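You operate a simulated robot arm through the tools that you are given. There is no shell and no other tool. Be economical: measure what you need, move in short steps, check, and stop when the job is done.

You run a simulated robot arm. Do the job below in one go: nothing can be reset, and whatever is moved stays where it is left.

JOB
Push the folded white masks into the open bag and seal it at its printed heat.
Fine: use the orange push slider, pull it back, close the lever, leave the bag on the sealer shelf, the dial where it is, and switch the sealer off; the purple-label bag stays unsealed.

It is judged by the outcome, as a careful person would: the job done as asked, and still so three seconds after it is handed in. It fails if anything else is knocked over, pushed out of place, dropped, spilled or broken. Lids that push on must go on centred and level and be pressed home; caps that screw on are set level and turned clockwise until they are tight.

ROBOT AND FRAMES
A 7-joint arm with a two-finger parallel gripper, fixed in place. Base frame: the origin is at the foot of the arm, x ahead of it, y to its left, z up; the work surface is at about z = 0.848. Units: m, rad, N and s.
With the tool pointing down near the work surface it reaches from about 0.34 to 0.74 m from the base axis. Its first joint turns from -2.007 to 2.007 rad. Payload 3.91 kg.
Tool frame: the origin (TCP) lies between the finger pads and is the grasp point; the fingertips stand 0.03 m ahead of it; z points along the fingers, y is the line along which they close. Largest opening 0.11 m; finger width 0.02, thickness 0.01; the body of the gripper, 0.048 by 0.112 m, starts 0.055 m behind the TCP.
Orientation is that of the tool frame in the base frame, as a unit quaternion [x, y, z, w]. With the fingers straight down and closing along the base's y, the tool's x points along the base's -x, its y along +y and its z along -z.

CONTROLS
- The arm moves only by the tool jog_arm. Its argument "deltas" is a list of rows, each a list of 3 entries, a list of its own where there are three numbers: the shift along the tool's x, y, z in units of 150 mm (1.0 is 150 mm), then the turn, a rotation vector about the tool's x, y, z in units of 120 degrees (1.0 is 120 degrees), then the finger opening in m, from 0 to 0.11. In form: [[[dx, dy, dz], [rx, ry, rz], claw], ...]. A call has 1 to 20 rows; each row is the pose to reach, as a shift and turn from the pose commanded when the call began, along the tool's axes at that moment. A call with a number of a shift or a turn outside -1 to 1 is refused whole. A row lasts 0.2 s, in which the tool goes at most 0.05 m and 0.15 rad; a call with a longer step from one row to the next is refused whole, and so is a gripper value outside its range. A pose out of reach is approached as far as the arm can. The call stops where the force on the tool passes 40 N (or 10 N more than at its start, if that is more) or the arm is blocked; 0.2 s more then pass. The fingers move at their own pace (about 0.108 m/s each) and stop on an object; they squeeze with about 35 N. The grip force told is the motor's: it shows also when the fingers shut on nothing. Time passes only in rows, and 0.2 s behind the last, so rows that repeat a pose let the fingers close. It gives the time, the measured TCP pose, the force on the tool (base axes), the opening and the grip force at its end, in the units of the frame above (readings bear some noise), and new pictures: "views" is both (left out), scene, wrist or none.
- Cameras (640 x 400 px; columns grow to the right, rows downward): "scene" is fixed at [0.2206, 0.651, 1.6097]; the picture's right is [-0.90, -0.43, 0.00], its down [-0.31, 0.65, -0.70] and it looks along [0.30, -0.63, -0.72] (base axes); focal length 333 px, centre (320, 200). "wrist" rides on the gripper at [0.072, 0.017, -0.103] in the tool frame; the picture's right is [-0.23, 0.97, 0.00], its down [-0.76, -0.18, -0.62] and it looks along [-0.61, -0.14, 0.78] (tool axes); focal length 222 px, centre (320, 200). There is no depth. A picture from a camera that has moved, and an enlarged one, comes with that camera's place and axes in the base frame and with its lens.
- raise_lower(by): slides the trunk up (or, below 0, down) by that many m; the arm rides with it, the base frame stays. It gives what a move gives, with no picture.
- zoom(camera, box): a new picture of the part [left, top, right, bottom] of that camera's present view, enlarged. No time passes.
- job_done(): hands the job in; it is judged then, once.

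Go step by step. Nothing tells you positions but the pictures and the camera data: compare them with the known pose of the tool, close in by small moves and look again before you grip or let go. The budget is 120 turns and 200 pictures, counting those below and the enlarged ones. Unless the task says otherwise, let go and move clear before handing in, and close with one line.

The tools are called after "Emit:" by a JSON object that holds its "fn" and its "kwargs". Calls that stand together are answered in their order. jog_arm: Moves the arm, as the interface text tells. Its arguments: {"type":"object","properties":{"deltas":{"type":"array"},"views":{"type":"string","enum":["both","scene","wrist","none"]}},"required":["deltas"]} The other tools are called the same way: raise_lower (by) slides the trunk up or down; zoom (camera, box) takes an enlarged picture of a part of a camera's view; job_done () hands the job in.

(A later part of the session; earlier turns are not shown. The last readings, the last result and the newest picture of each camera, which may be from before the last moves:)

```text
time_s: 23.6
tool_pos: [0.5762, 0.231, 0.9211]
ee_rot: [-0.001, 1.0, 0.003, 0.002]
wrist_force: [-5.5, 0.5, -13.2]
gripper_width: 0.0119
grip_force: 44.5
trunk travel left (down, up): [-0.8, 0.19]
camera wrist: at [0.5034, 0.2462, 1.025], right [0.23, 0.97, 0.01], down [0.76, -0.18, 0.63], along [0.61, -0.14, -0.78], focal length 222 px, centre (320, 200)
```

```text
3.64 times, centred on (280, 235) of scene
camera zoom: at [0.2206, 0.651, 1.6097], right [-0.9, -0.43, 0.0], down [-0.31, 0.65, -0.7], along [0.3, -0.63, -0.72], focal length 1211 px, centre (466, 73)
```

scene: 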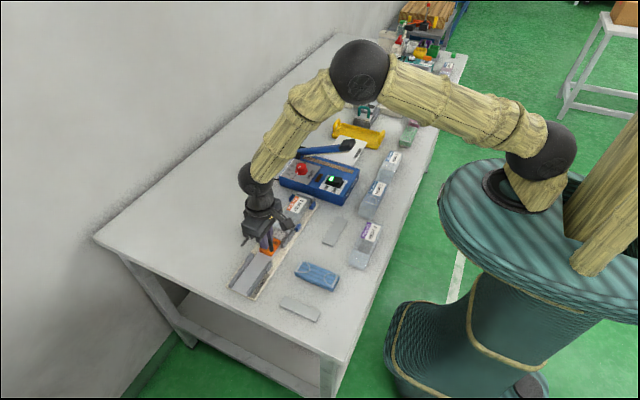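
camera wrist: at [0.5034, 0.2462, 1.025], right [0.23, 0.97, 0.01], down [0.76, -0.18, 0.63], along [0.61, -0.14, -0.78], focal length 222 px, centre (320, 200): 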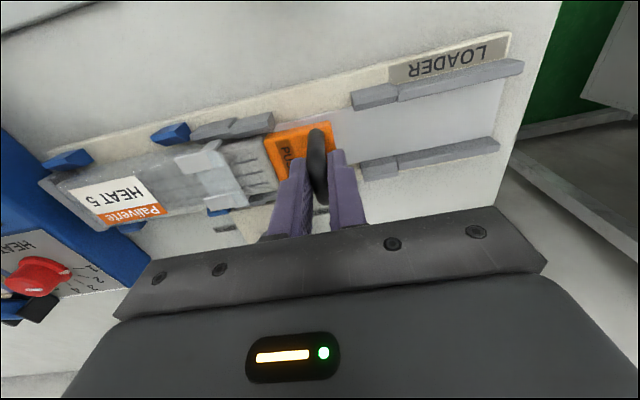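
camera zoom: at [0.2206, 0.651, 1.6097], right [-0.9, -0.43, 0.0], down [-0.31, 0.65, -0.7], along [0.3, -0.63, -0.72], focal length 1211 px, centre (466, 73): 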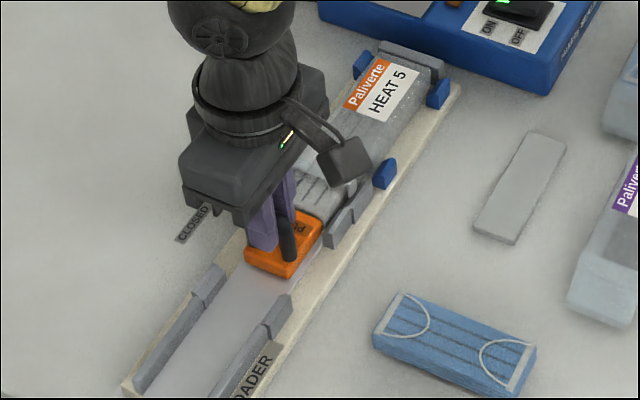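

Emit:
{"fn": "jog_arm", "kwargs": {"deltas": [[[0, -0.04, 0], [0, 0, 0], 0.0], [[0, -0.08, 0], [0, 0, 0], 0.0], [[0, -0.12, 0], [0, 0, 0], 0.0], [[0, -0.16, 0], [0, 0, 0], 0.0], [[0, -0.2, 0], [0, 0, 0], 0.0], [[0, -0.24, 0], [0, 0, 0], 0.0]]}}

Emit:
{"fn": "zoom", "kwargs": {"camera": "wrist", "box": [60, 80, 340, 260]}}

```text
time_s: 25.0
tool_pos: [0.5761, 0.1957, 0.9224]
ee_rot: [-0.001, 1.0, 0.004, 0.005]
wrist_force: [0.5, -0.1, 7.5]
gripper_width: 0.0117
grip_force: 45.0
trunk travel left (down, up): [-0.8, 0.19]
camera wrist: at [0.503, 0.2107, 1.0247], right [0.23, 0.97, 0.01], down [0.76, -0.18, 0.63], along [0.61, -0.13, -0.78], focal length 222 px, centre (320, 200)
```

scene: 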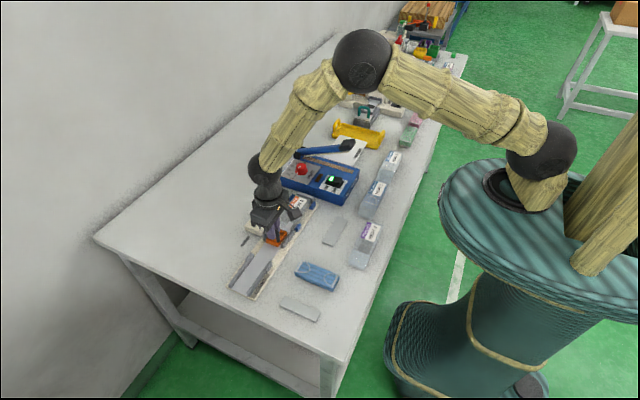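
wrist: 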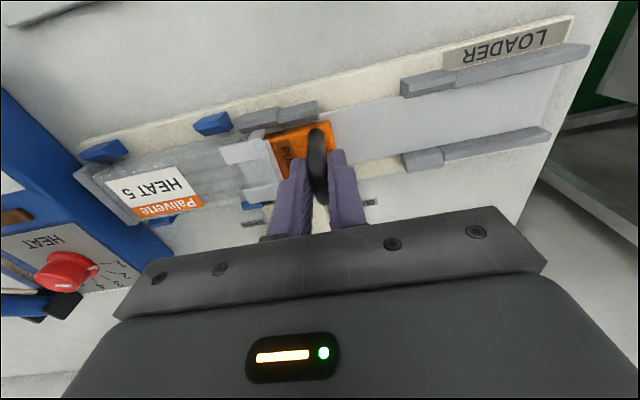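

```text
2.22 times, centred on (200, 170) of wrist
camera zoom: at [0.503, 0.2107, 1.0247], right [0.23, 0.97, 0.01], down [0.76, -0.18, 0.63], along [0.61, -0.13, -0.78], focal length 494 px, centre (587, 267)
```

zoom: 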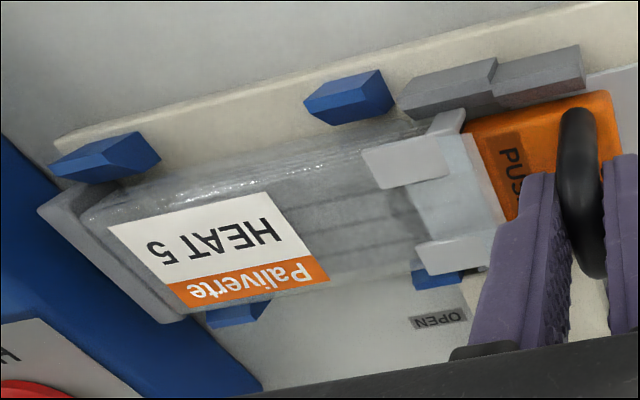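

Emit:
{"fn": "jog_arm", "kwargs": {"deltas": [[[0, -0.02, 0], [0, 0, 0], 0.0], [[0, -0.04, 0], [0, 0, 0], 0.0], [[0, -0.06, 0], [0, 0, 0], 0.0], [[0, -0.08, 0], [0, 0, 0], 0.0]], "views": "wrist"}}

Emit:
{"fn": "zoom", "kwargs": {"camera": "wrist", "box": [60, 80, 340, 260]}}

Emit:
{"fn": "zoom", "kwargs": {"camera": "scene", "box": [240, 180, 330, 270]}}

```text
time_s: 26.0
tool_pos: [0.5762, 0.1795, 0.922]
ee_rot: [0.0, 1.0, 0.003, 0.005]
wrist_force: [6.7, -0.8, 3.4]
gripper_width: 0.012
grip_force: 44.8
trunk travel left (down, up): [-0.8, 0.19]
camera wrist: at [0.503, 0.1972, 1.0248], right [0.23, 0.97, 0.01], down [0.76, -0.18, 0.63], along [0.61, -0.13, -0.78], focal length 222 px, centre (320, 200)
```

wrist: 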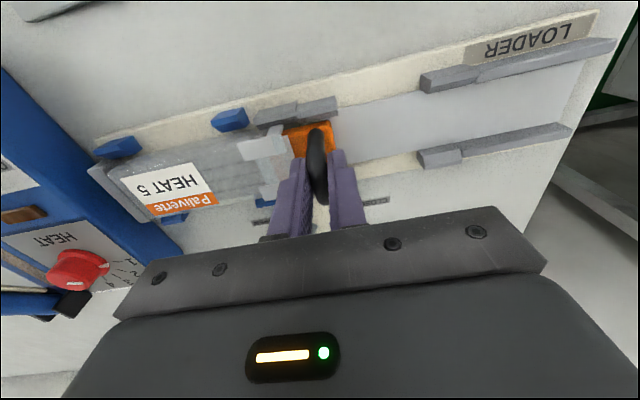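

```text
2.22 times, centred on (200, 170) of wrist
camera zoom: at [0.503, 0.1972, 1.0248], right [0.23, 0.97, 0.01], down [0.76, -0.18, 0.63], along [0.61, -0.13, -0.78], focal length 494 px, centre (587, 267)
```

zoom: 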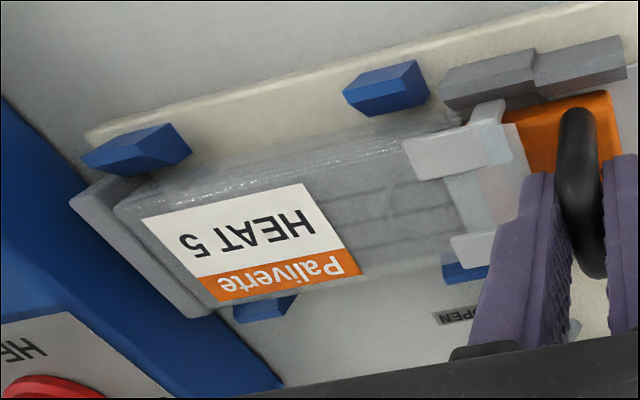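

```text
4.44 times, centred on (285, 225) of scene
camera zoom: at [0.2206, 0.651, 1.6097], right [-0.9, -0.43, 0.0], down [-0.31, 0.65, -0.7], along [0.3, -0.63, -0.72], focal length 1480 px, centre (476, 89)
```

zoom: 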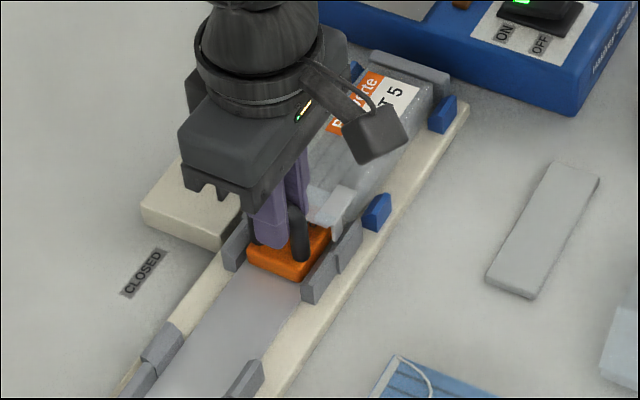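

The slider nose has entered the mouth. Continuing gently until it meets its end.

Emit:
{"fn": "jog_arm", "kwargs": {"deltas": [[[0, -0.02, 0], [0, 0, 0], 0.0], [[0, -0.04, 0], [0, 0, 0], 0.0], [[0, -0.06, 0], [0, 0, 0], 0.0], [[0, -0.08, 0], [0, 0, 0], 0.0], [[0, -0.1, 0], [0, 0, 0], 0.0]], "views": "wrist"}}

Emit:
{"fn": "zoom", "kwargs": {"camera": "wrist", "box": [60, 80, 340, 260]}}

```text
time_s: 27.2
tool_pos: [0.5757, 0.1688, 0.9226]
ee_rot: [-0.002, 1.0, 0.004, 0.005]
wrist_force: [16.9, 8.7, 18.9]
gripper_width: 0.0116
grip_force: 45.3
trunk travel left (down, up): [-0.8, 0.19]
camera wrist: at [0.503, 0.1842, 1.0247], right [0.22, 0.97, 0.01], down [0.76, -0.18, 0.63], along [0.61, -0.13, -0.78], focal length 222 px, centre (320, 200)
```

wrist: 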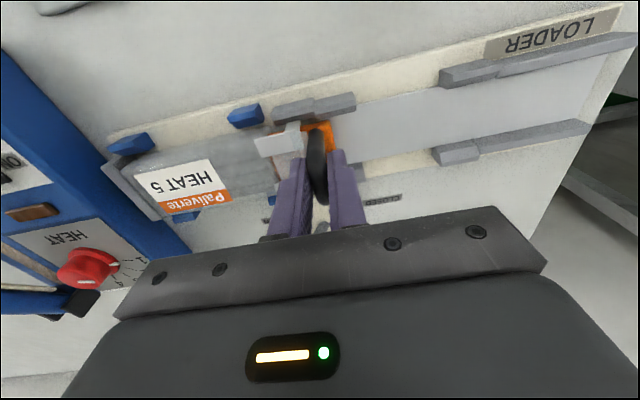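

```text
2.22 times, centred on (200, 170) of wrist
camera zoom: at [0.503, 0.1842, 1.0247], right [0.22, 0.97, 0.01], down [0.76, -0.18, 0.63], along [0.61, -0.13, -0.78], focal length 494 px, centre (587, 267)
```

zoom: 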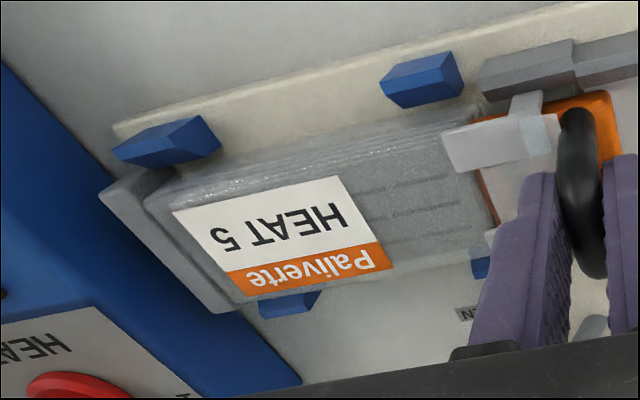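

Emit:
{"fn": "jog_arm", "kwargs": {"deltas": [[[0, -0.015, 0], [0, 0, 0], 0.0], [[0, -0.03, 0], [0, 0, 0], 0.0]], "views": "wrist"}}

Emit:
{"fn": "zoom", "kwargs": {"camera": "wrist", "box": [60, 80, 340, 260]}}

```text
time_s: 27.8
tool_pos: [0.5759, 0.1689, 0.9215]
ee_rot: [-0.003, 1.0, 0.006, 0.005]
wrist_force: [13.6, 27.4, 17.4]
gripper_width: 0.0119
grip_force: 44.8
trunk travel left (down, up): [-0.8, 0.19]
camera wrist: at [0.5029, 0.1838, 1.0247], right [0.22, 0.97, 0.01], down [0.76, -0.18, 0.63], along [0.62, -0.13, -0.78], focal length 222 px, centre (320, 200)
```

wrist: 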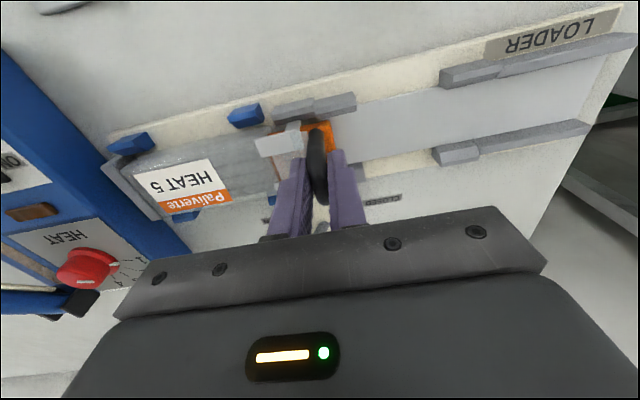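

```text
2.22 times, centred on (200, 170) of wrist
camera zoom: at [0.5029, 0.1838, 1.0247], right [0.22, 0.97, 0.01], down [0.76, -0.18, 0.63], along [0.62, -0.13, -0.78], focal length 494 px, centre (587, 267)
```

zoom: 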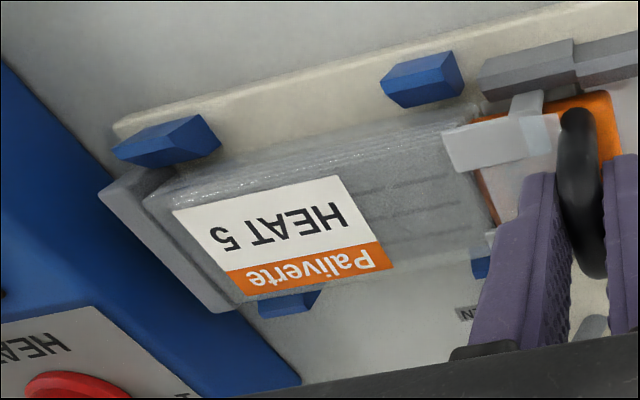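

End stop reached with the masks fully inside. Now pulling the slider back to its start.

Emit:
{"fn": "jog_arm", "kwargs": {"deltas": [[[-0.01, 0.05, -0.01], [0, 0, 0], 0.0], [[-0.01, 0.1, -0.01], [0, 0, 0], 0.0], [[-0.01, 0.15, -0.01], [0, 0, 0], 0.0], [[-0.01, 0.2, -0.01], [0, 0, 0], 0.0], [[-0.01, 0.25, -0.01], [0, 0, 0], 0.0], [[-0.01, 0.3, -0.01], [0, 0, 0], 0.0], [[-0.01, 0.35, -0.01], [0, 0, 0], 0.0], [[-0.01, 0.4, -0.01], [0, 0, 0], 0.0], [[-0.01, 0.45, -0.01], [0, 0, 0], 0.0], [[-0.01, 0.5, -0.01], [0, 0, 0], 0.0], [[-0.01, 0.55, -0.01], [0, 0, 0], 0.0], [[-0.01, 0.6, -0.01], [0, 0, 0], 0.0], [[-0.01, 0.65, -0.01], [0, 0, 0], 0.0], [[-0.01, 0.7, -0.01], [0, 0, 0], 0.0], [[-0.01, 0.75, -0.01], [0, 0, 0], 0.0], [[-0.01, 0.8, -0.01], [0, 0, 0], 0.0], [[-0.01, 0.85, -0.01], [0, 0, 0], 0.0], [[-0.01, 0.9, -0.01], [0, 0, 0], 0.0], [[-0.01, 0.95, -0.01], [0, 0, 0], 0.0], [[-0.01, 1.0, -0.01], [0, 0, 0], 0.0]]}}

```text
time_s: 32.0
tool_pos: [0.5767, 0.3131, 0.9225]
ee_rot: [0.0, 1.0, 0.002, 0.001]
wrist_force: [-11.6, -0.1, -27.6]
gripper_width: 0.012
grip_force: 44.8
trunk travel left (down, up): [-0.8, 0.19]
camera wrist: at [0.5037, 0.3285, 1.0251], right [0.23, 0.97, 0.0], down [0.76, -0.18, 0.62], along [0.61, -0.14, -0.78], focal length 222 px, centre (320, 200)
```

scene: 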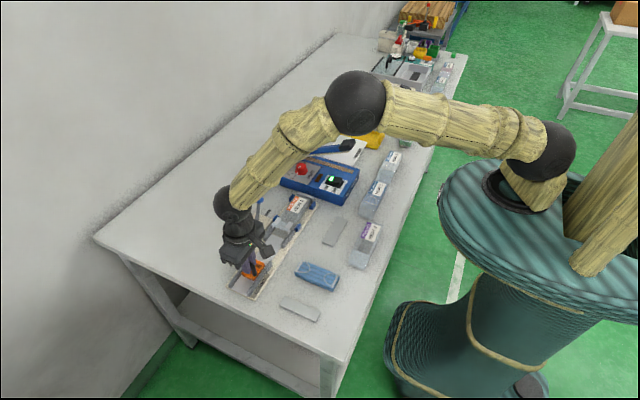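
wrist: 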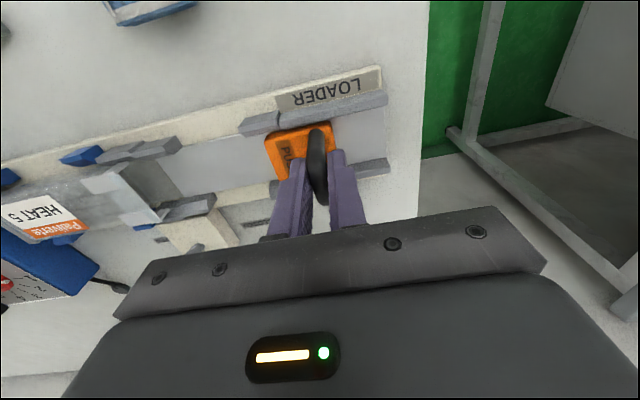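

Emit:
{"fn": "jog_arm", "kwargs": {"deltas": [[[0.01, 0.03, 0.025], [0, 0, 0], 0.0], [[0.01, 0.06, 0.025], [0, 0, 0], 0.0], [[0.01, 0.09, 0.025], [0, 0, 0], 0.0], [[0.01, 0.11, 0.025], [0, 0, 0], 0.0], [[0.01, 0.11, 0.025], [0, 0, 0], 0.0]], "views": "none"}}

Emit:
{"fn": "jog_arm", "kwargs": {"deltas": [[[0, 0, 0], [0, 0, 0], 0.05], [[0, 0, 0], [0, 0, 0], 0.05], [[0, 0, -0.15], [0, 0, 0], 0.05], [[0, 0, -0.45], [0, 0, 0], 0.05], [[0, 0, -0.75], [0, 0, 0], 0.05], [[0, -0.25, -0.9], [0, 0, 0], 0.05], [[0, -0.5, -0.9], [0, 0, 0], 0.05], [[0, -0.75, -0.9], [0, 0, 0], 0.05]]}}

Emit:
{"fn": "zoom", "kwargs": {"camera": "wrist", "box": [150, 50, 450, 250]}}

```text
time_s: 33.2
tool_pos: [0.5754, 0.3273, 0.922]
ee_rot: [0.0, 1.0, 0.004, 0.006]
wrist_force: [-2.1, -5.1, 13.0]
gripper_width: 0.0119
grip_force: 45.4
trunk travel left (down, up): [-0.8, 0.19]
```

```text
time_s: 35.0
tool_pos: [0.574, 0.2143, 1.0575]
ee_rot: [0.0, 1.0, 0.004, 0.003]
wrist_force: [0.6, 0.3, 0.0]
gripper_width: 0.0503
grip_force: 0.0
trunk travel left (down, up): [-0.8, 0.19]
camera wrist: at [0.5018, 0.229, 1.1599], right [0.22, 0.97, 0.01], down [0.76, -0.18, 0.63], along [0.61, -0.13, -0.78], focal length 222 px, centre (320, 200)
```

scene: 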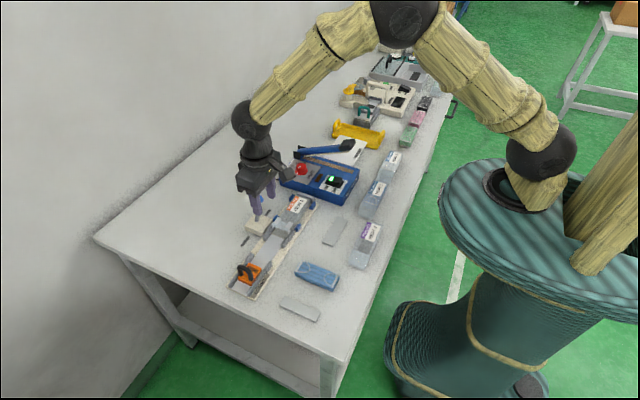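
wrist: 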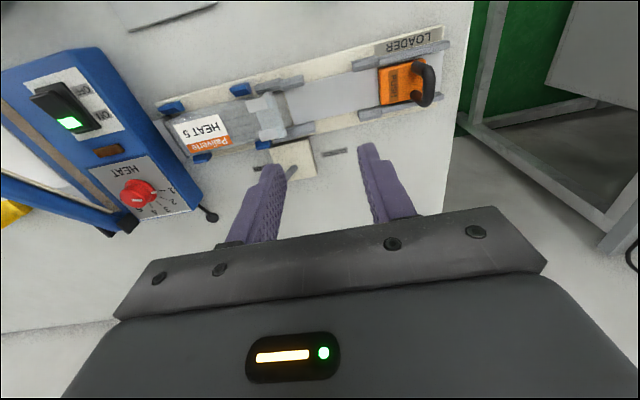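

```text
2.00 times, centred on (300, 150) of wrist
camera zoom: at [0.5018, 0.229, 1.1599], right [0.22, 0.97, 0.01], down [0.76, -0.18, 0.63], along [0.61, -0.13, -0.78], focal length 444 px, centre (360, 300)
```

zoom: 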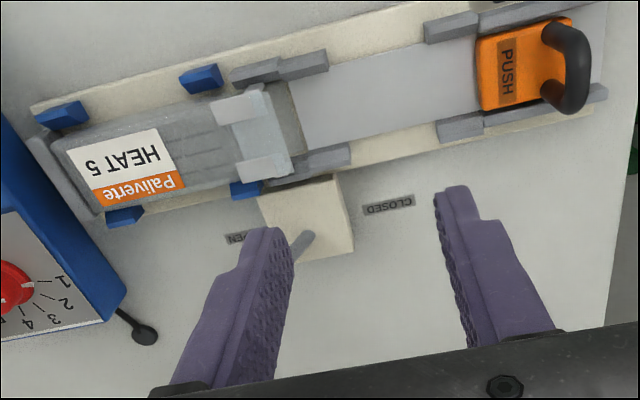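

Slider is back and masks are bagged. Next is the blue lever; I'll centre over it with open fingers to see the knob.

Emit:
{"fn": "jog_arm", "kwargs": {"deltas": [[[0.05, -0.2, -0.05], [0, 0, 0], 0.11], [[0.1, -0.45, -0.05], [0, 0, 0], 0.11], [[0.1, -0.45, -0.05], [0, 0, 0], 0.11]], "views": "wrist"}}

Emit:
{"fn": "zoom", "kwargs": {"camera": "wrist", "box": [200, 50, 440, 230]}}

Emit:
{"fn": "zoom", "kwargs": {"camera": "scene", "box": [220, 160, 340, 300]}}

```text
time_s: 35.8
tool_pos: [0.5592, 0.1497, 1.0663]
ee_rot: [-0.001, 1.0, 0.004, 0.003]
wrist_force: [-0.2, 0.0, 0.0]
gripper_width: 0.1099
grip_force: 0.0
trunk travel left (down, up): [-0.8, 0.19]
camera wrist: at [0.4875, 0.1644, 1.1676], right [0.23, 0.97, 0.01], down [0.76, -0.18, 0.63], along [0.61, -0.14, -0.78], focal length 222 px, centre (320, 200)
```

wrist: 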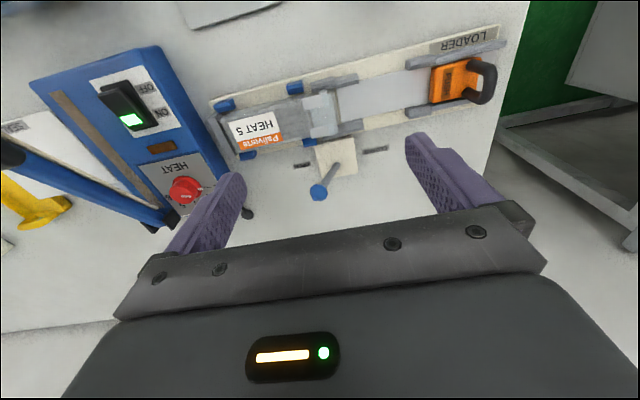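

```text
2.22 times, centred on (320, 140) of wrist
camera zoom: at [0.4875, 0.1644, 1.1676], right [0.23, 0.97, 0.01], down [0.76, -0.18, 0.63], along [0.61, -0.14, -0.78], focal length 494 px, centre (320, 333)
```

zoom: 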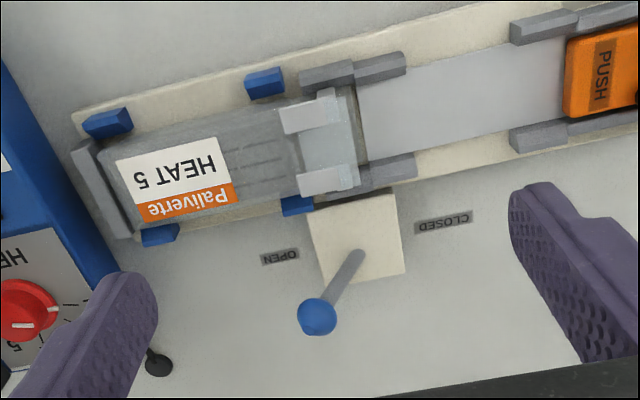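

```text
2.86 times, centred on (280, 230) of scene
camera zoom: at [0.2206, 0.651, 1.6097], right [-0.9, -0.43, 0.0], down [-0.31, 0.65, -0.7], along [0.3, -0.63, -0.72], focal length 951 px, centre (434, 114)
```

zoom: 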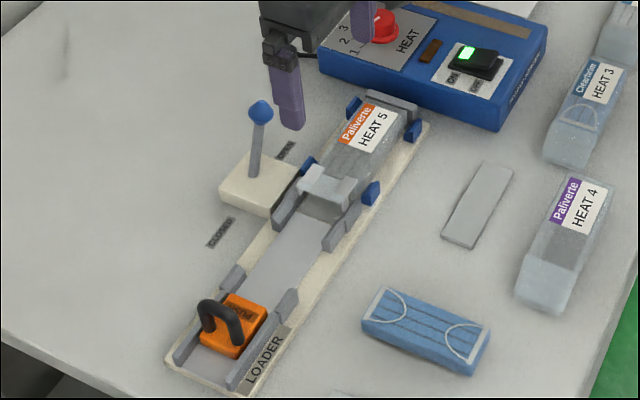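

Knob triangulates to about (0.660, 0.125, 0.931) with pivot near y≈0.155. I'll straddle it with the fingers (not pinching) and look.

Emit:
{"fn": "jog_arm", "kwargs": {"deltas": [[[-0.22, -0.08, 0], [0, 0, 0], 0.07], [[-0.45, -0.165, 0], [0, 0, 0], 0.06], [[-0.672, -0.165, 0.1], [0, 0, 0], 0.055], [[-0.672, -0.165, 0.35], [0, 0, 0], 0.055], [[-0.672, -0.165, 0.45], [0, 0, 0], 0.055]]}}

Emit:
{"fn": "zoom", "kwargs": {"camera": "wrist", "box": [200, 70, 440, 250]}}

```text
time_s: 37.0
tool_pos: [0.6632, 0.1227, 0.9939]
ee_rot: [-0.001, 1.0, 0.003, 0.003]
wrist_force: [0.9, -0.8, 0.2]
gripper_width: 0.0551
grip_force: 0.1
trunk travel left (down, up): [-0.8, 0.19]
camera wrist: at [0.5916, 0.1393, 1.097], right [0.23, 0.97, 0.01], down [0.76, -0.18, 0.63], along [0.61, -0.14, -0.78], focal length 222 px, centre (320, 200)
```

scene: 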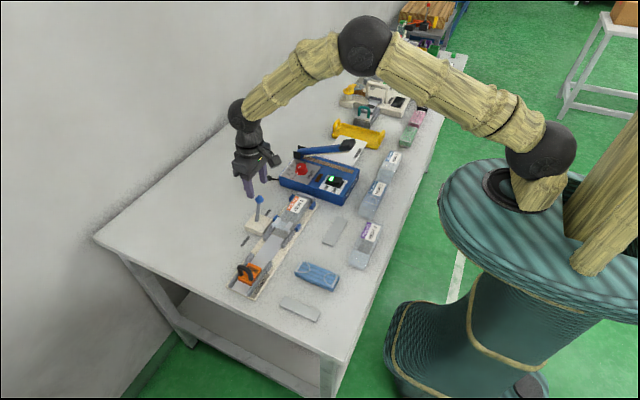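
wrist: 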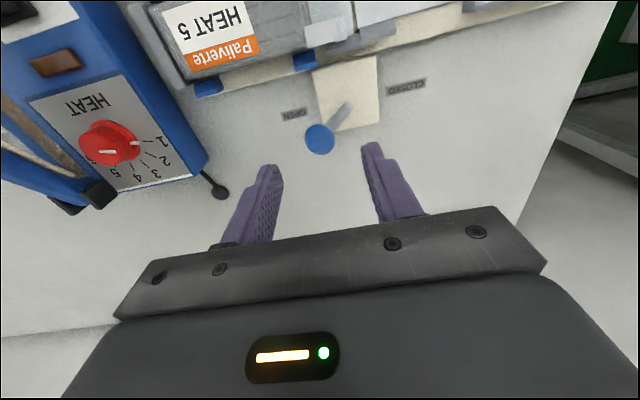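

```text
2.22 times, centred on (320, 160) of wrist
camera zoom: at [0.5916, 0.1393, 1.097], right [0.23, 0.97, 0.01], down [0.76, -0.18, 0.63], along [0.61, -0.14, -0.78], focal length 494 px, centre (320, 289)
```

zoom: 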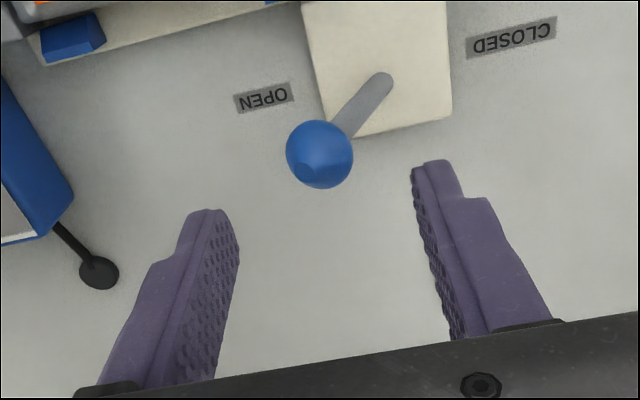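

Well lined up. Descend and push the lever toward CLOSED.

Emit:
{"fn": "jog_arm", "kwargs": {"deltas": [[[0, 0, 0.2], [0, 0, 0], 0.055], [[0, 0, 0.38], [0, 0, 0], 0.055], [[0, 0.1, 0.38], [0, 0, 0], 0.05], [[0, 0.2, 0.38], [0, 0, 0], 0.05], [[0, 0.28, 0.38], [0, 0, 0], 0.05], [[0, 0.36, 0.38], [0, 0, 0], 0.05], [[0, 0.44, 0.38], [0, 0, 0], 0.05]]}}

Emit:
{"fn": "zoom", "kwargs": {"camera": "wrist", "box": [200, 70, 440, 250]}}

```text
time_s: 38.6
tool_pos: [0.6628, 0.1892, 0.9368]
ee_rot: [0.0, 1.0, 0.003, 0.003]
wrist_force: [-0.3, 0.8, 0.3]
gripper_width: 0.05
grip_force: 0.0
trunk travel left (down, up): [-0.8, 0.19]
camera wrist: at [0.5905, 0.2043, 1.0411], right [0.23, 0.97, 0.01], down [0.76, -0.18, 0.63], along [0.61, -0.14, -0.78], focal length 222 px, centre (320, 200)
```

scene: 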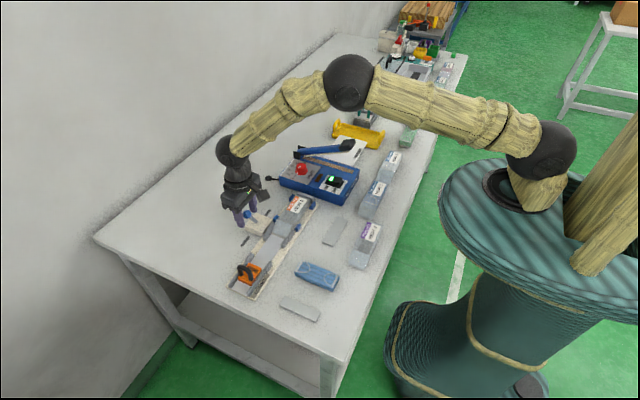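
wrist: 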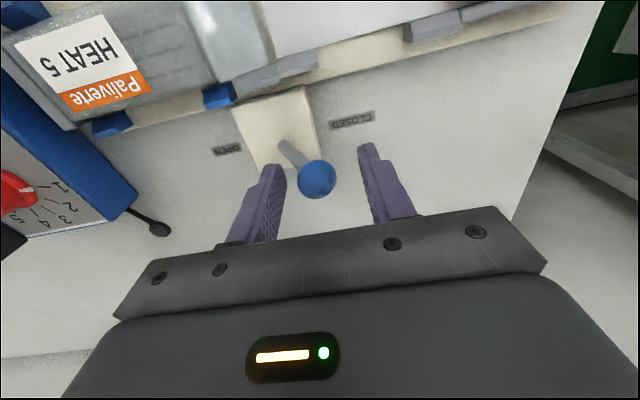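

```text
2.22 times, centred on (320, 160) of wrist
camera zoom: at [0.5905, 0.2043, 1.0411], right [0.23, 0.97, 0.01], down [0.76, -0.18, 0.63], along [0.61, -0.14, -0.78], focal length 494 px, centre (320, 289)
```

zoom: 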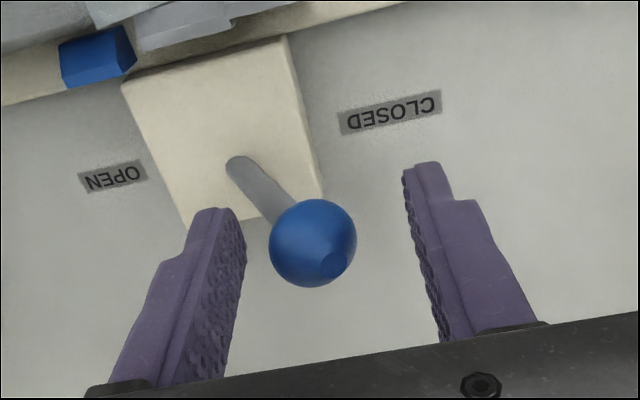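

The lever has swung over to CLOSED and the jaws retracted. I'll nudge it a bit more to make sure it's at its stop.

Emit:
{"fn": "jog_arm", "kwargs": {"deltas": [[[0, 0.05, 0], [0, 0, 0], 0.05], [[0, 0.1, 0], [0, 0, 0], 0.05], [[0, 0.13, 0], [0, 0, 0], 0.05]], "views": "none"}}

```text
time_s: 39.4
tool_pos: [0.6628, 0.2031, 0.9384]
ee_rot: [0.001, 1.0, 0.001, 0.004]
wrist_force: [0.8, -18.6, 3.1]
gripper_width: 0.0591
grip_force: 8.9
trunk travel left (down, up): [-0.8, 0.19]
```

At its stop. Backing off, rising, and moving to view the bag and sealer.

Emit:
{"fn": "jog_arm", "kwargs": {"deltas": [[[0, -0.09, 0], [0, 0, 0], 0.055], [[0, -0.09, -0.2], [0, 0, 0], 0.055], [[0, -0.09, -0.5], [0, 0, 0], 0.055], [[0, -0.09, -0.8], [0, 0, 0], 0.055], [[0.25, -0.3, -0.9], [0, 0, 0], 0.055], [[0.5, -0.5, -0.95], [0, 0, 0], 0.08], [[0.75, -0.7, -1.0], [0, 0, 0], 0.08], [[0.95, -0.95, -1.0], [0, 0, 0], 0.08]]}}

Emit:
{"fn": "zoom", "kwargs": {"camera": "wrist", "box": [180, 60, 480, 240]}}

Emit:
{"fn": "zoom", "kwargs": {"camera": "wrist", "box": [0, 60, 300, 240]}}

Emit:
{"fn": "zoom", "kwargs": {"camera": "scene", "box": [250, 120, 390, 240]}}

```text
refused: row 5 steps farther than a row can; nothing moved
```

```text
2.13 times, centred on (330, 150) of wrist
camera zoom: at [0.5898, 0.2194, 1.042], right [0.23, 0.97, 0.01], down [0.76, -0.18, 0.63], along [0.61, -0.14, -0.78], focal length 474 px, centre (299, 307)
```

zoom: 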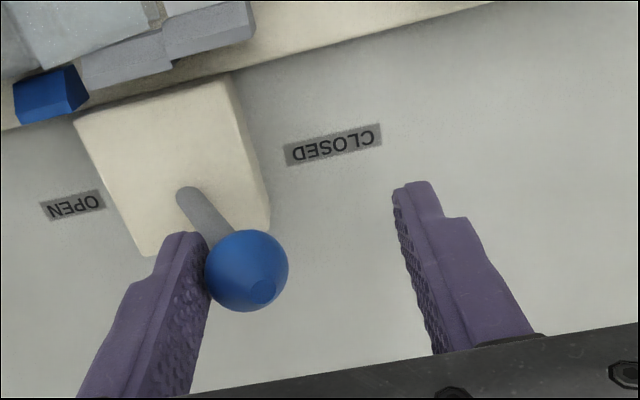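

```text
2.13 times, centred on (150, 150) of wrist
camera zoom: at [0.5898, 0.2194, 1.042], right [0.23, 0.97, 0.01], down [0.76, -0.18, 0.63], along [0.61, -0.14, -0.78], focal length 474 px, centre (683, 307)
```

zoom: 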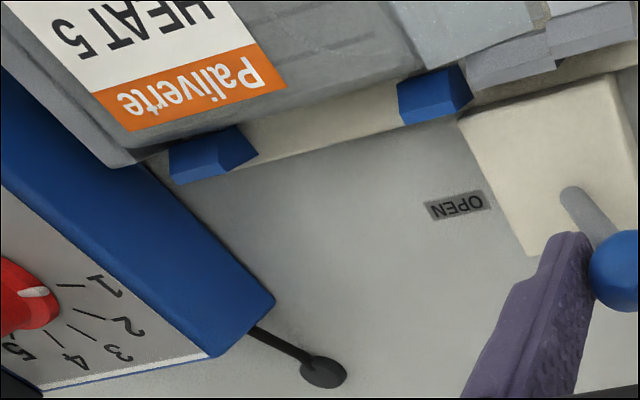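

```text
3.33 times, centred on (320, 180) of scene
camera zoom: at [0.2206, 0.651, 1.6097], right [-0.9, -0.43, 0.0], down [-0.31, 0.65, -0.7], along [0.3, -0.63, -0.72], focal length 1110 px, centre (320, 267)
```

zoom: 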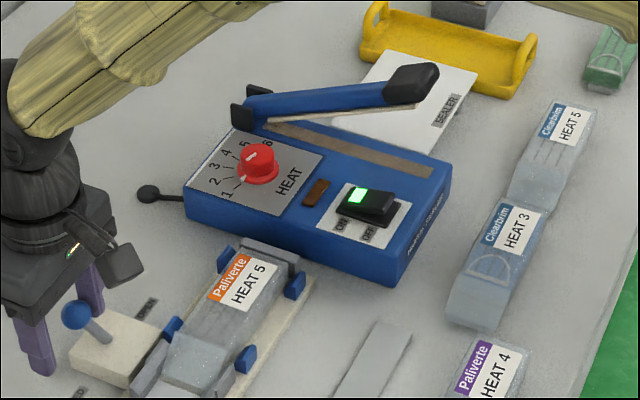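

Emit:
{"fn": "jog_arm", "kwargs": {"deltas": [[[0, -0.09, 0], [0, 0, 0], 0.055], [[0, -0.09, -0.2], [0, 0, 0], 0.055], [[0, -0.09, -0.5], [0, 0, 0], 0.055], [[0, -0.09, -0.8], [0, 0, 0], 0.055], [[0.2, -0.25, -0.9], [0, 0, 0], 0.055], [[0.4, -0.45, -0.95], [0, 0, 0], 0.08], [[0.6, -0.65, -1.0], [0, 0, 0], 0.08], [[0.8, -0.85, -1.0], [0, 0, 0], 0.08], [[0.95, -1.0, -1.0], [0, 0, 0], 0.08]]}}

Emit:
{"fn": "zoom", "kwargs": {"camera": "wrist", "box": [180, 40, 480, 220]}}

```text
time_s: 41.4
tool_pos: [0.5171, 0.0559, 1.0888]
ee_rot: [0.0, 1.0, 0.004, 0.004]
wrist_force: [-0.2, 0.0, -0.3]
gripper_width: 0.0799
grip_force: 0.1
trunk travel left (down, up): [-0.8, 0.19]
camera wrist: at [0.4443, 0.0713, 1.1911], right [0.23, 0.97, 0.01], down [0.76, -0.18, 0.63], along [0.61, -0.14, -0.78], focal length 222 px, centre (320, 200)
```

scene: 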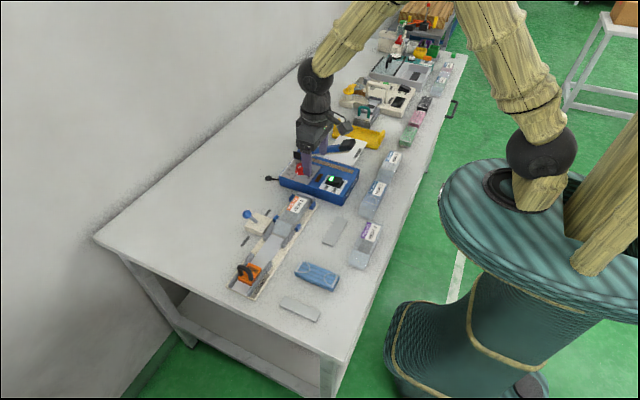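
wrist: 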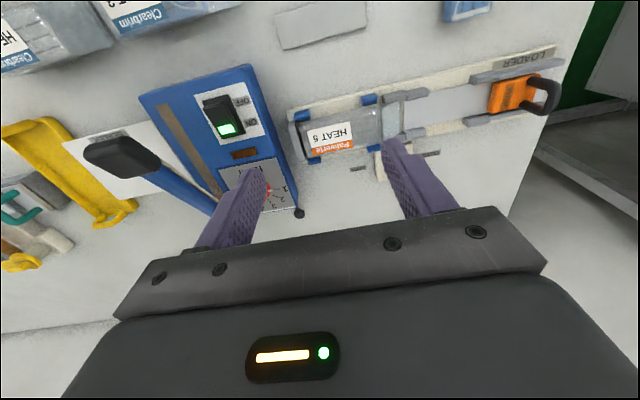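

```text
2.13 times, centred on (330, 130) of wrist
camera zoom: at [0.4443, 0.0713, 1.1911], right [0.23, 0.97, 0.01], down [0.76, -0.18, 0.63], along [0.61, -0.14, -0.78], focal length 474 px, centre (299, 349)
```

zoom: 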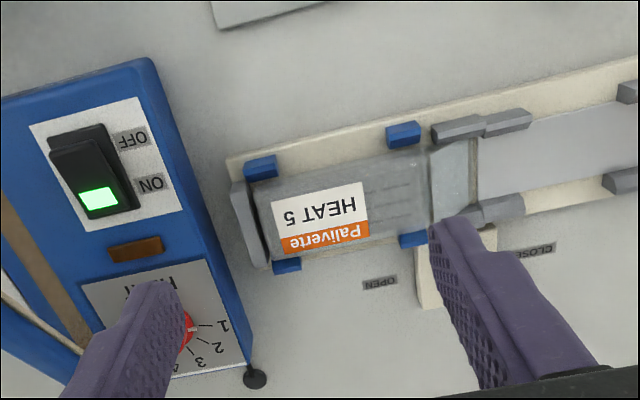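

The bag is released. Before carrying it I'll look at the sealer: dial, strip, shelf and lever.

Emit:
{"fn": "jog_arm", "kwargs": {"deltas": [[[0.05, -0.25, -0.1], [0, 0, 0], 0.11], [[0.1, -0.5, -0.2], [0, 0, 0], 0.11], [[0.15, -0.75, -0.2], [0, 0, 0], 0.11], [[0.2, -0.95, -0.2], [0, 0, 0], 0.11], [[0.2, -0.95, -0.2], [0, 0, 0], 0.11]], "views": "wrist"}}

Emit:
{"fn": "zoom", "kwargs": {"camera": "wrist", "box": [200, 40, 440, 220]}}

Emit:
{"fn": "zoom", "kwargs": {"camera": "wrist", "box": [60, 60, 300, 240]}}

Emit:
{"fn": "zoom", "kwargs": {"camera": "scene", "box": [270, 120, 390, 210]}}

```text
time_s: 42.6
tool_pos: [0.4894, -0.0853, 1.1154]
ee_rot: [-0.002, 1.0, 0.003, 0.004]
wrist_force: [-0.2, 0.2, -0.3]
gripper_width: 0.1101
grip_force: 0.1
trunk travel left (down, up): [-0.8, 0.19]
camera wrist: at [0.4159, -0.0702, 1.2186], right [0.23, 0.97, 0.01], down [0.76, -0.18, 0.63], along [0.61, -0.14, -0.78], focal length 222 px, centre (320, 200)
```

wrist: 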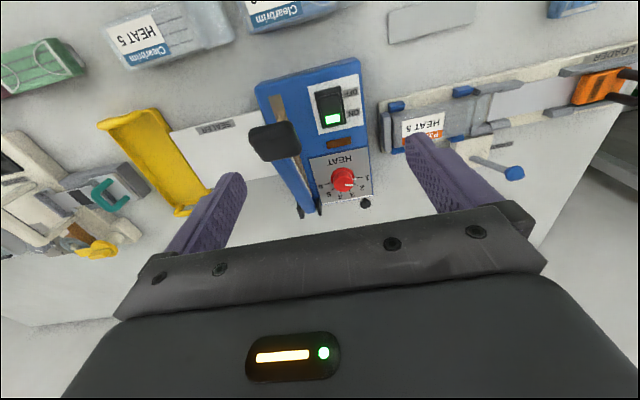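

```text
2.22 times, centred on (320, 130) of wrist
camera zoom: at [0.4159, -0.0702, 1.2186], right [0.23, 0.97, 0.01], down [0.76, -0.18, 0.63], along [0.61, -0.14, -0.78], focal length 494 px, centre (320, 356)
```

zoom: 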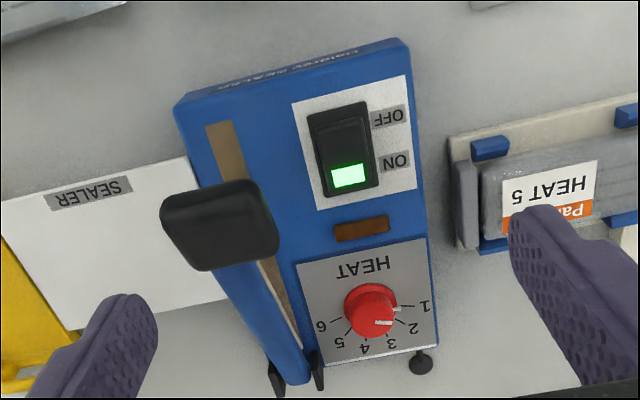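

```text
2.22 times, centred on (180, 150) of wrist
camera zoom: at [0.4159, -0.0702, 1.2186], right [0.23, 0.97, 0.01], down [0.76, -0.18, 0.63], along [0.61, -0.14, -0.78], focal length 494 px, centre (631, 311)
```

zoom: 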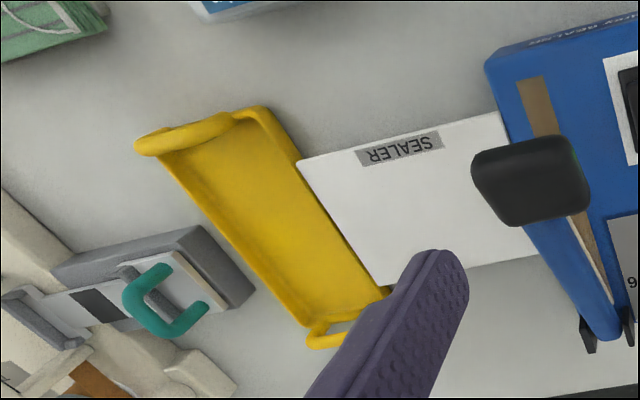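

```text
4.44 times, centred on (330, 165) of scene
camera zoom: at [0.2206, 0.651, 1.6097], right [-0.9, -0.43, 0.0], down [-0.31, 0.65, -0.7], along [0.3, -0.63, -0.72], focal length 1480 px, centre (276, 356)
```

zoom: 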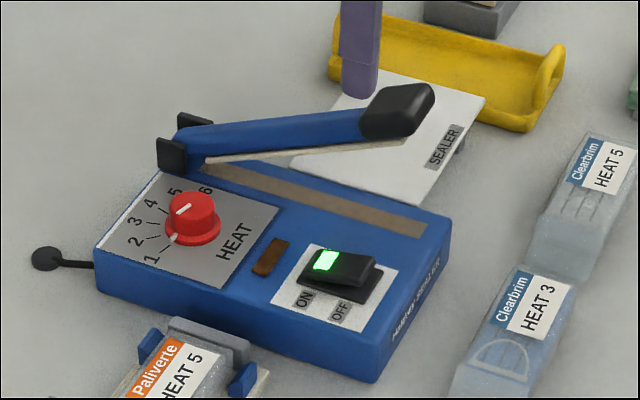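

Emit:
{"fn": "zoom", "kwargs": {"camera": "wrist", "box": [310, 150, 380, 205]}}

Emit:
{"fn": "zoom", "kwargs": {"camera": "scene", "box": [285, 155, 325, 190]}}

```text
7.27 times, centred on (345, 178) of wrist
camera zoom: at [0.4159, -0.0702, 1.2186], right [0.23, 0.97, 0.01], down [0.76, -0.18, 0.63], along [0.61, -0.14, -0.78], focal length 1615 px, centre (138, 364)
```

zoom: 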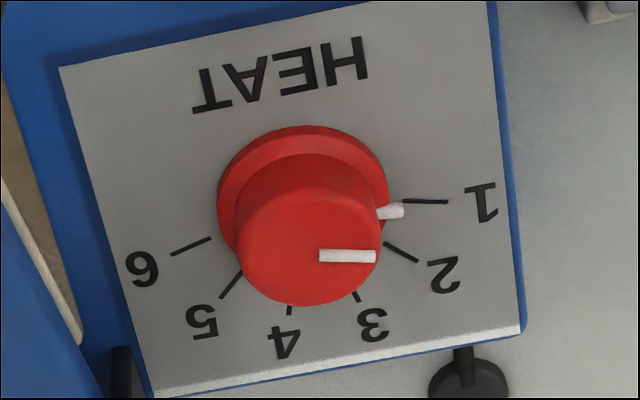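

```text
11.43 times, centred on (305, 172) of scene
camera zoom: at [0.2206, 0.651, 1.6097], right [-0.9, -0.43, 0.0], down [-0.31, 0.65, -0.7], along [0.3, -0.63, -0.72], focal length 3806 px, centre (491, 514)
```

zoom: 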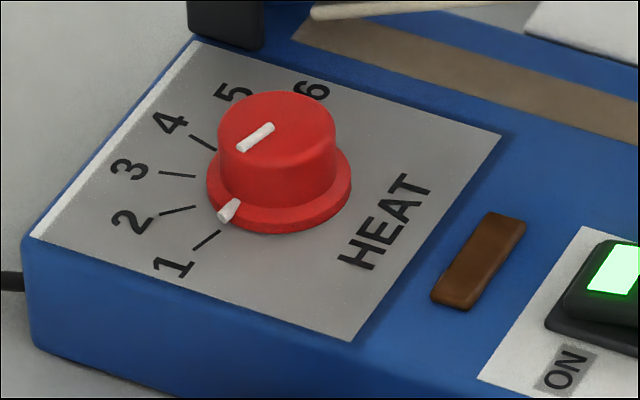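

The dial points to 1 (ticks ~32° apart, so 5 is about 126–128° clockwise). The bag needs 5, so I'll grip the knob at about (0.636,-0.080) with an initial yaw of -50° to give room for the turn.

Emit:
{"fn": "jog_arm", "kwargs": {"deltas": [[[-0.16, 0.01, 0.0], [0, 0, -0.0694], 0.06], [[-0.33, 0.02, 0.0], [0, 0, -0.1389], 0.06], [[-0.5, 0.03, 0.1], [0, 0, -0.2083], 0.06], [[-0.66, 0.035, 0.25], [0, 0, -0.2778], 0.06], [[-0.82, 0.035, 0.4], [0, 0, -0.3472], 0.06], [[-0.977, 0.035, 0.55], [0, 0, -0.4167], 0.06], [[-0.977, 0.035, 0.77], [0, 0, -0.4167], 0.06], [[-0.977, 0.035, 0.77], [0, 0, -0.4167], 0.06]]}}

Emit:
{"fn": "zoom", "kwargs": {"camera": "wrist", "box": [210, 70, 430, 250]}}

Emit:
{"fn": "zoom", "kwargs": {"camera": "scene", "box": [270, 120, 370, 200]}}

```text
time_s: 44.4
tool_pos: [0.6362, -0.0785, 1.0015]
ee_rot: [-0.423, 0.906, 0.001, 0.005]
wrist_force: [-0.3, -0.7, 0.2]
gripper_width: 0.06
grip_force: 0.1
trunk travel left (down, up): [-0.8, 0.19]
camera wrist: at [0.5779, -0.1238, 1.1043], right [-0.6, 0.8, 0.0], down [0.62, 0.47, 0.63], along [0.5, 0.38, -0.78], focal length 222 px, centre (320, 200)
```

scene: 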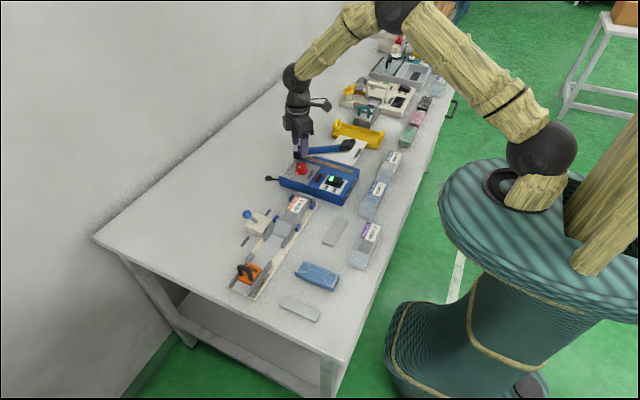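
wrist: 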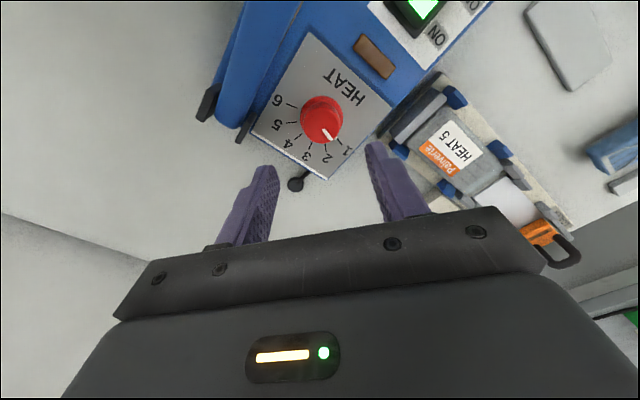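

```text
2.22 times, centred on (320, 160) of wrist
camera zoom: at [0.5779, -0.1238, 1.1043], right [-0.6, 0.8, 0.0], down [0.62, 0.47, 0.63], along [0.5, 0.38, -0.78], focal length 494 px, centre (320, 289)
```

zoom: 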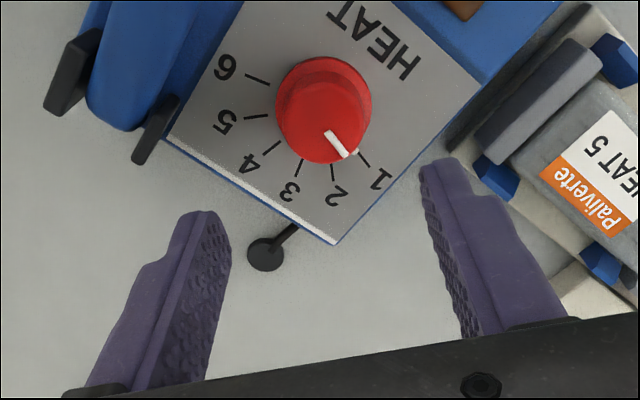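

```text
5.00 times, centred on (320, 160) of scene
camera zoom: at [0.2206, 0.651, 1.6097], right [-0.9, -0.43, 0.0], down [-0.31, 0.65, -0.7], along [0.3, -0.63, -0.72], focal length 1665 px, centre (320, 400)
```

zoom: 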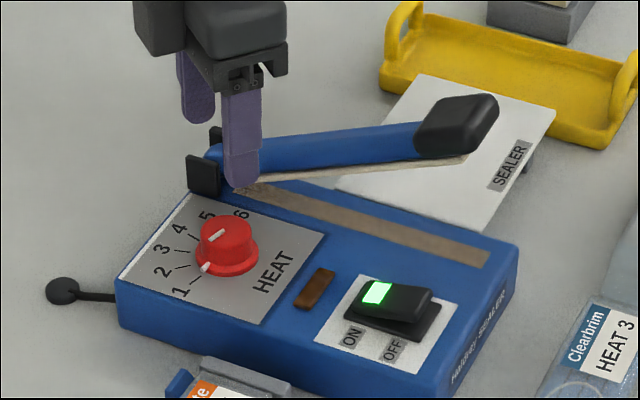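

Aligned. Descending over the knob and gripping.

Emit:
{"fn": "jog_arm", "kwargs": {"deltas": [[[0, 0, 0.2], [0, 0, 0], 0.055], [[0, 0, 0.4], [0, 0, 0], 0.055], [[0, 0, 0.515], [0, 0, 0], 0.055], [[0, 0, 0.515], [0, 0, 0], 0.055], [[0, 0, 0.515], [0, 0, 0], 0.01], [[0, 0, 0.515], [0, 0, 0], 0.01], [[0, 0, 0.515], [0, 0, 0], 0.01]]}}

Emit:
{"fn": "zoom", "kwargs": {"camera": "wrist", "box": [210, 70, 430, 250]}}

```text
time_s: 46.0
tool_pos: [0.6353, -0.0771, 0.9251]
ee_rot: [-0.423, 0.906, 0.003, 0.003]
wrist_force: [-5.1, 3.7, -1.2]
gripper_width: 0.0335
grip_force: 44.9
trunk travel left (down, up): [-0.8, 0.19]
camera wrist: at [0.5756, -0.1242, 1.0268], right [-0.6, 0.8, 0.0], down [0.62, 0.47, 0.63], along [0.5, 0.38, -0.78], focal length 222 px, centre (320, 200)
```

scene: 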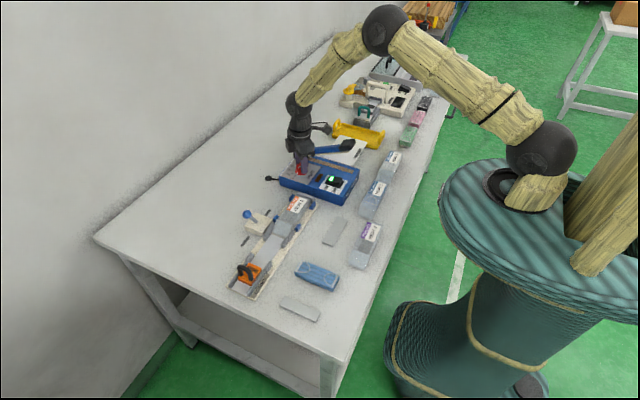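
wrist: 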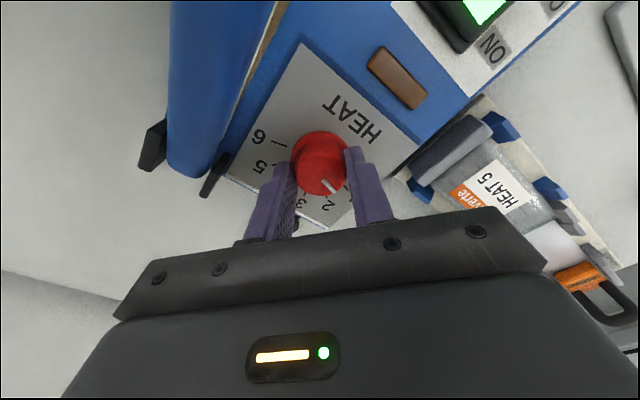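

```text
2.22 times, centred on (320, 160) of wrist
camera zoom: at [0.5756, -0.1242, 1.0268], right [-0.6, 0.8, 0.0], down [0.62, 0.47, 0.63], along [0.5, 0.38, -0.78], focal length 494 px, centre (320, 289)
```

zoom: 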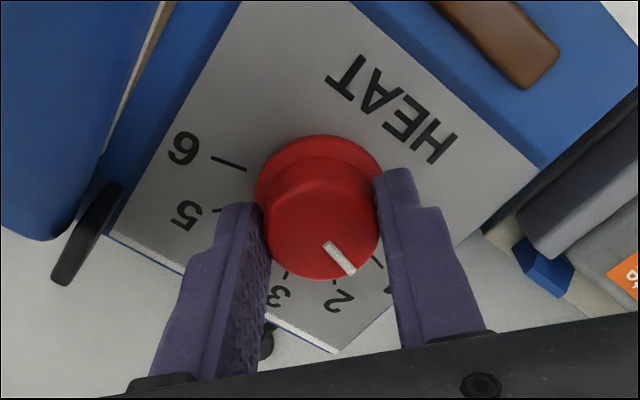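

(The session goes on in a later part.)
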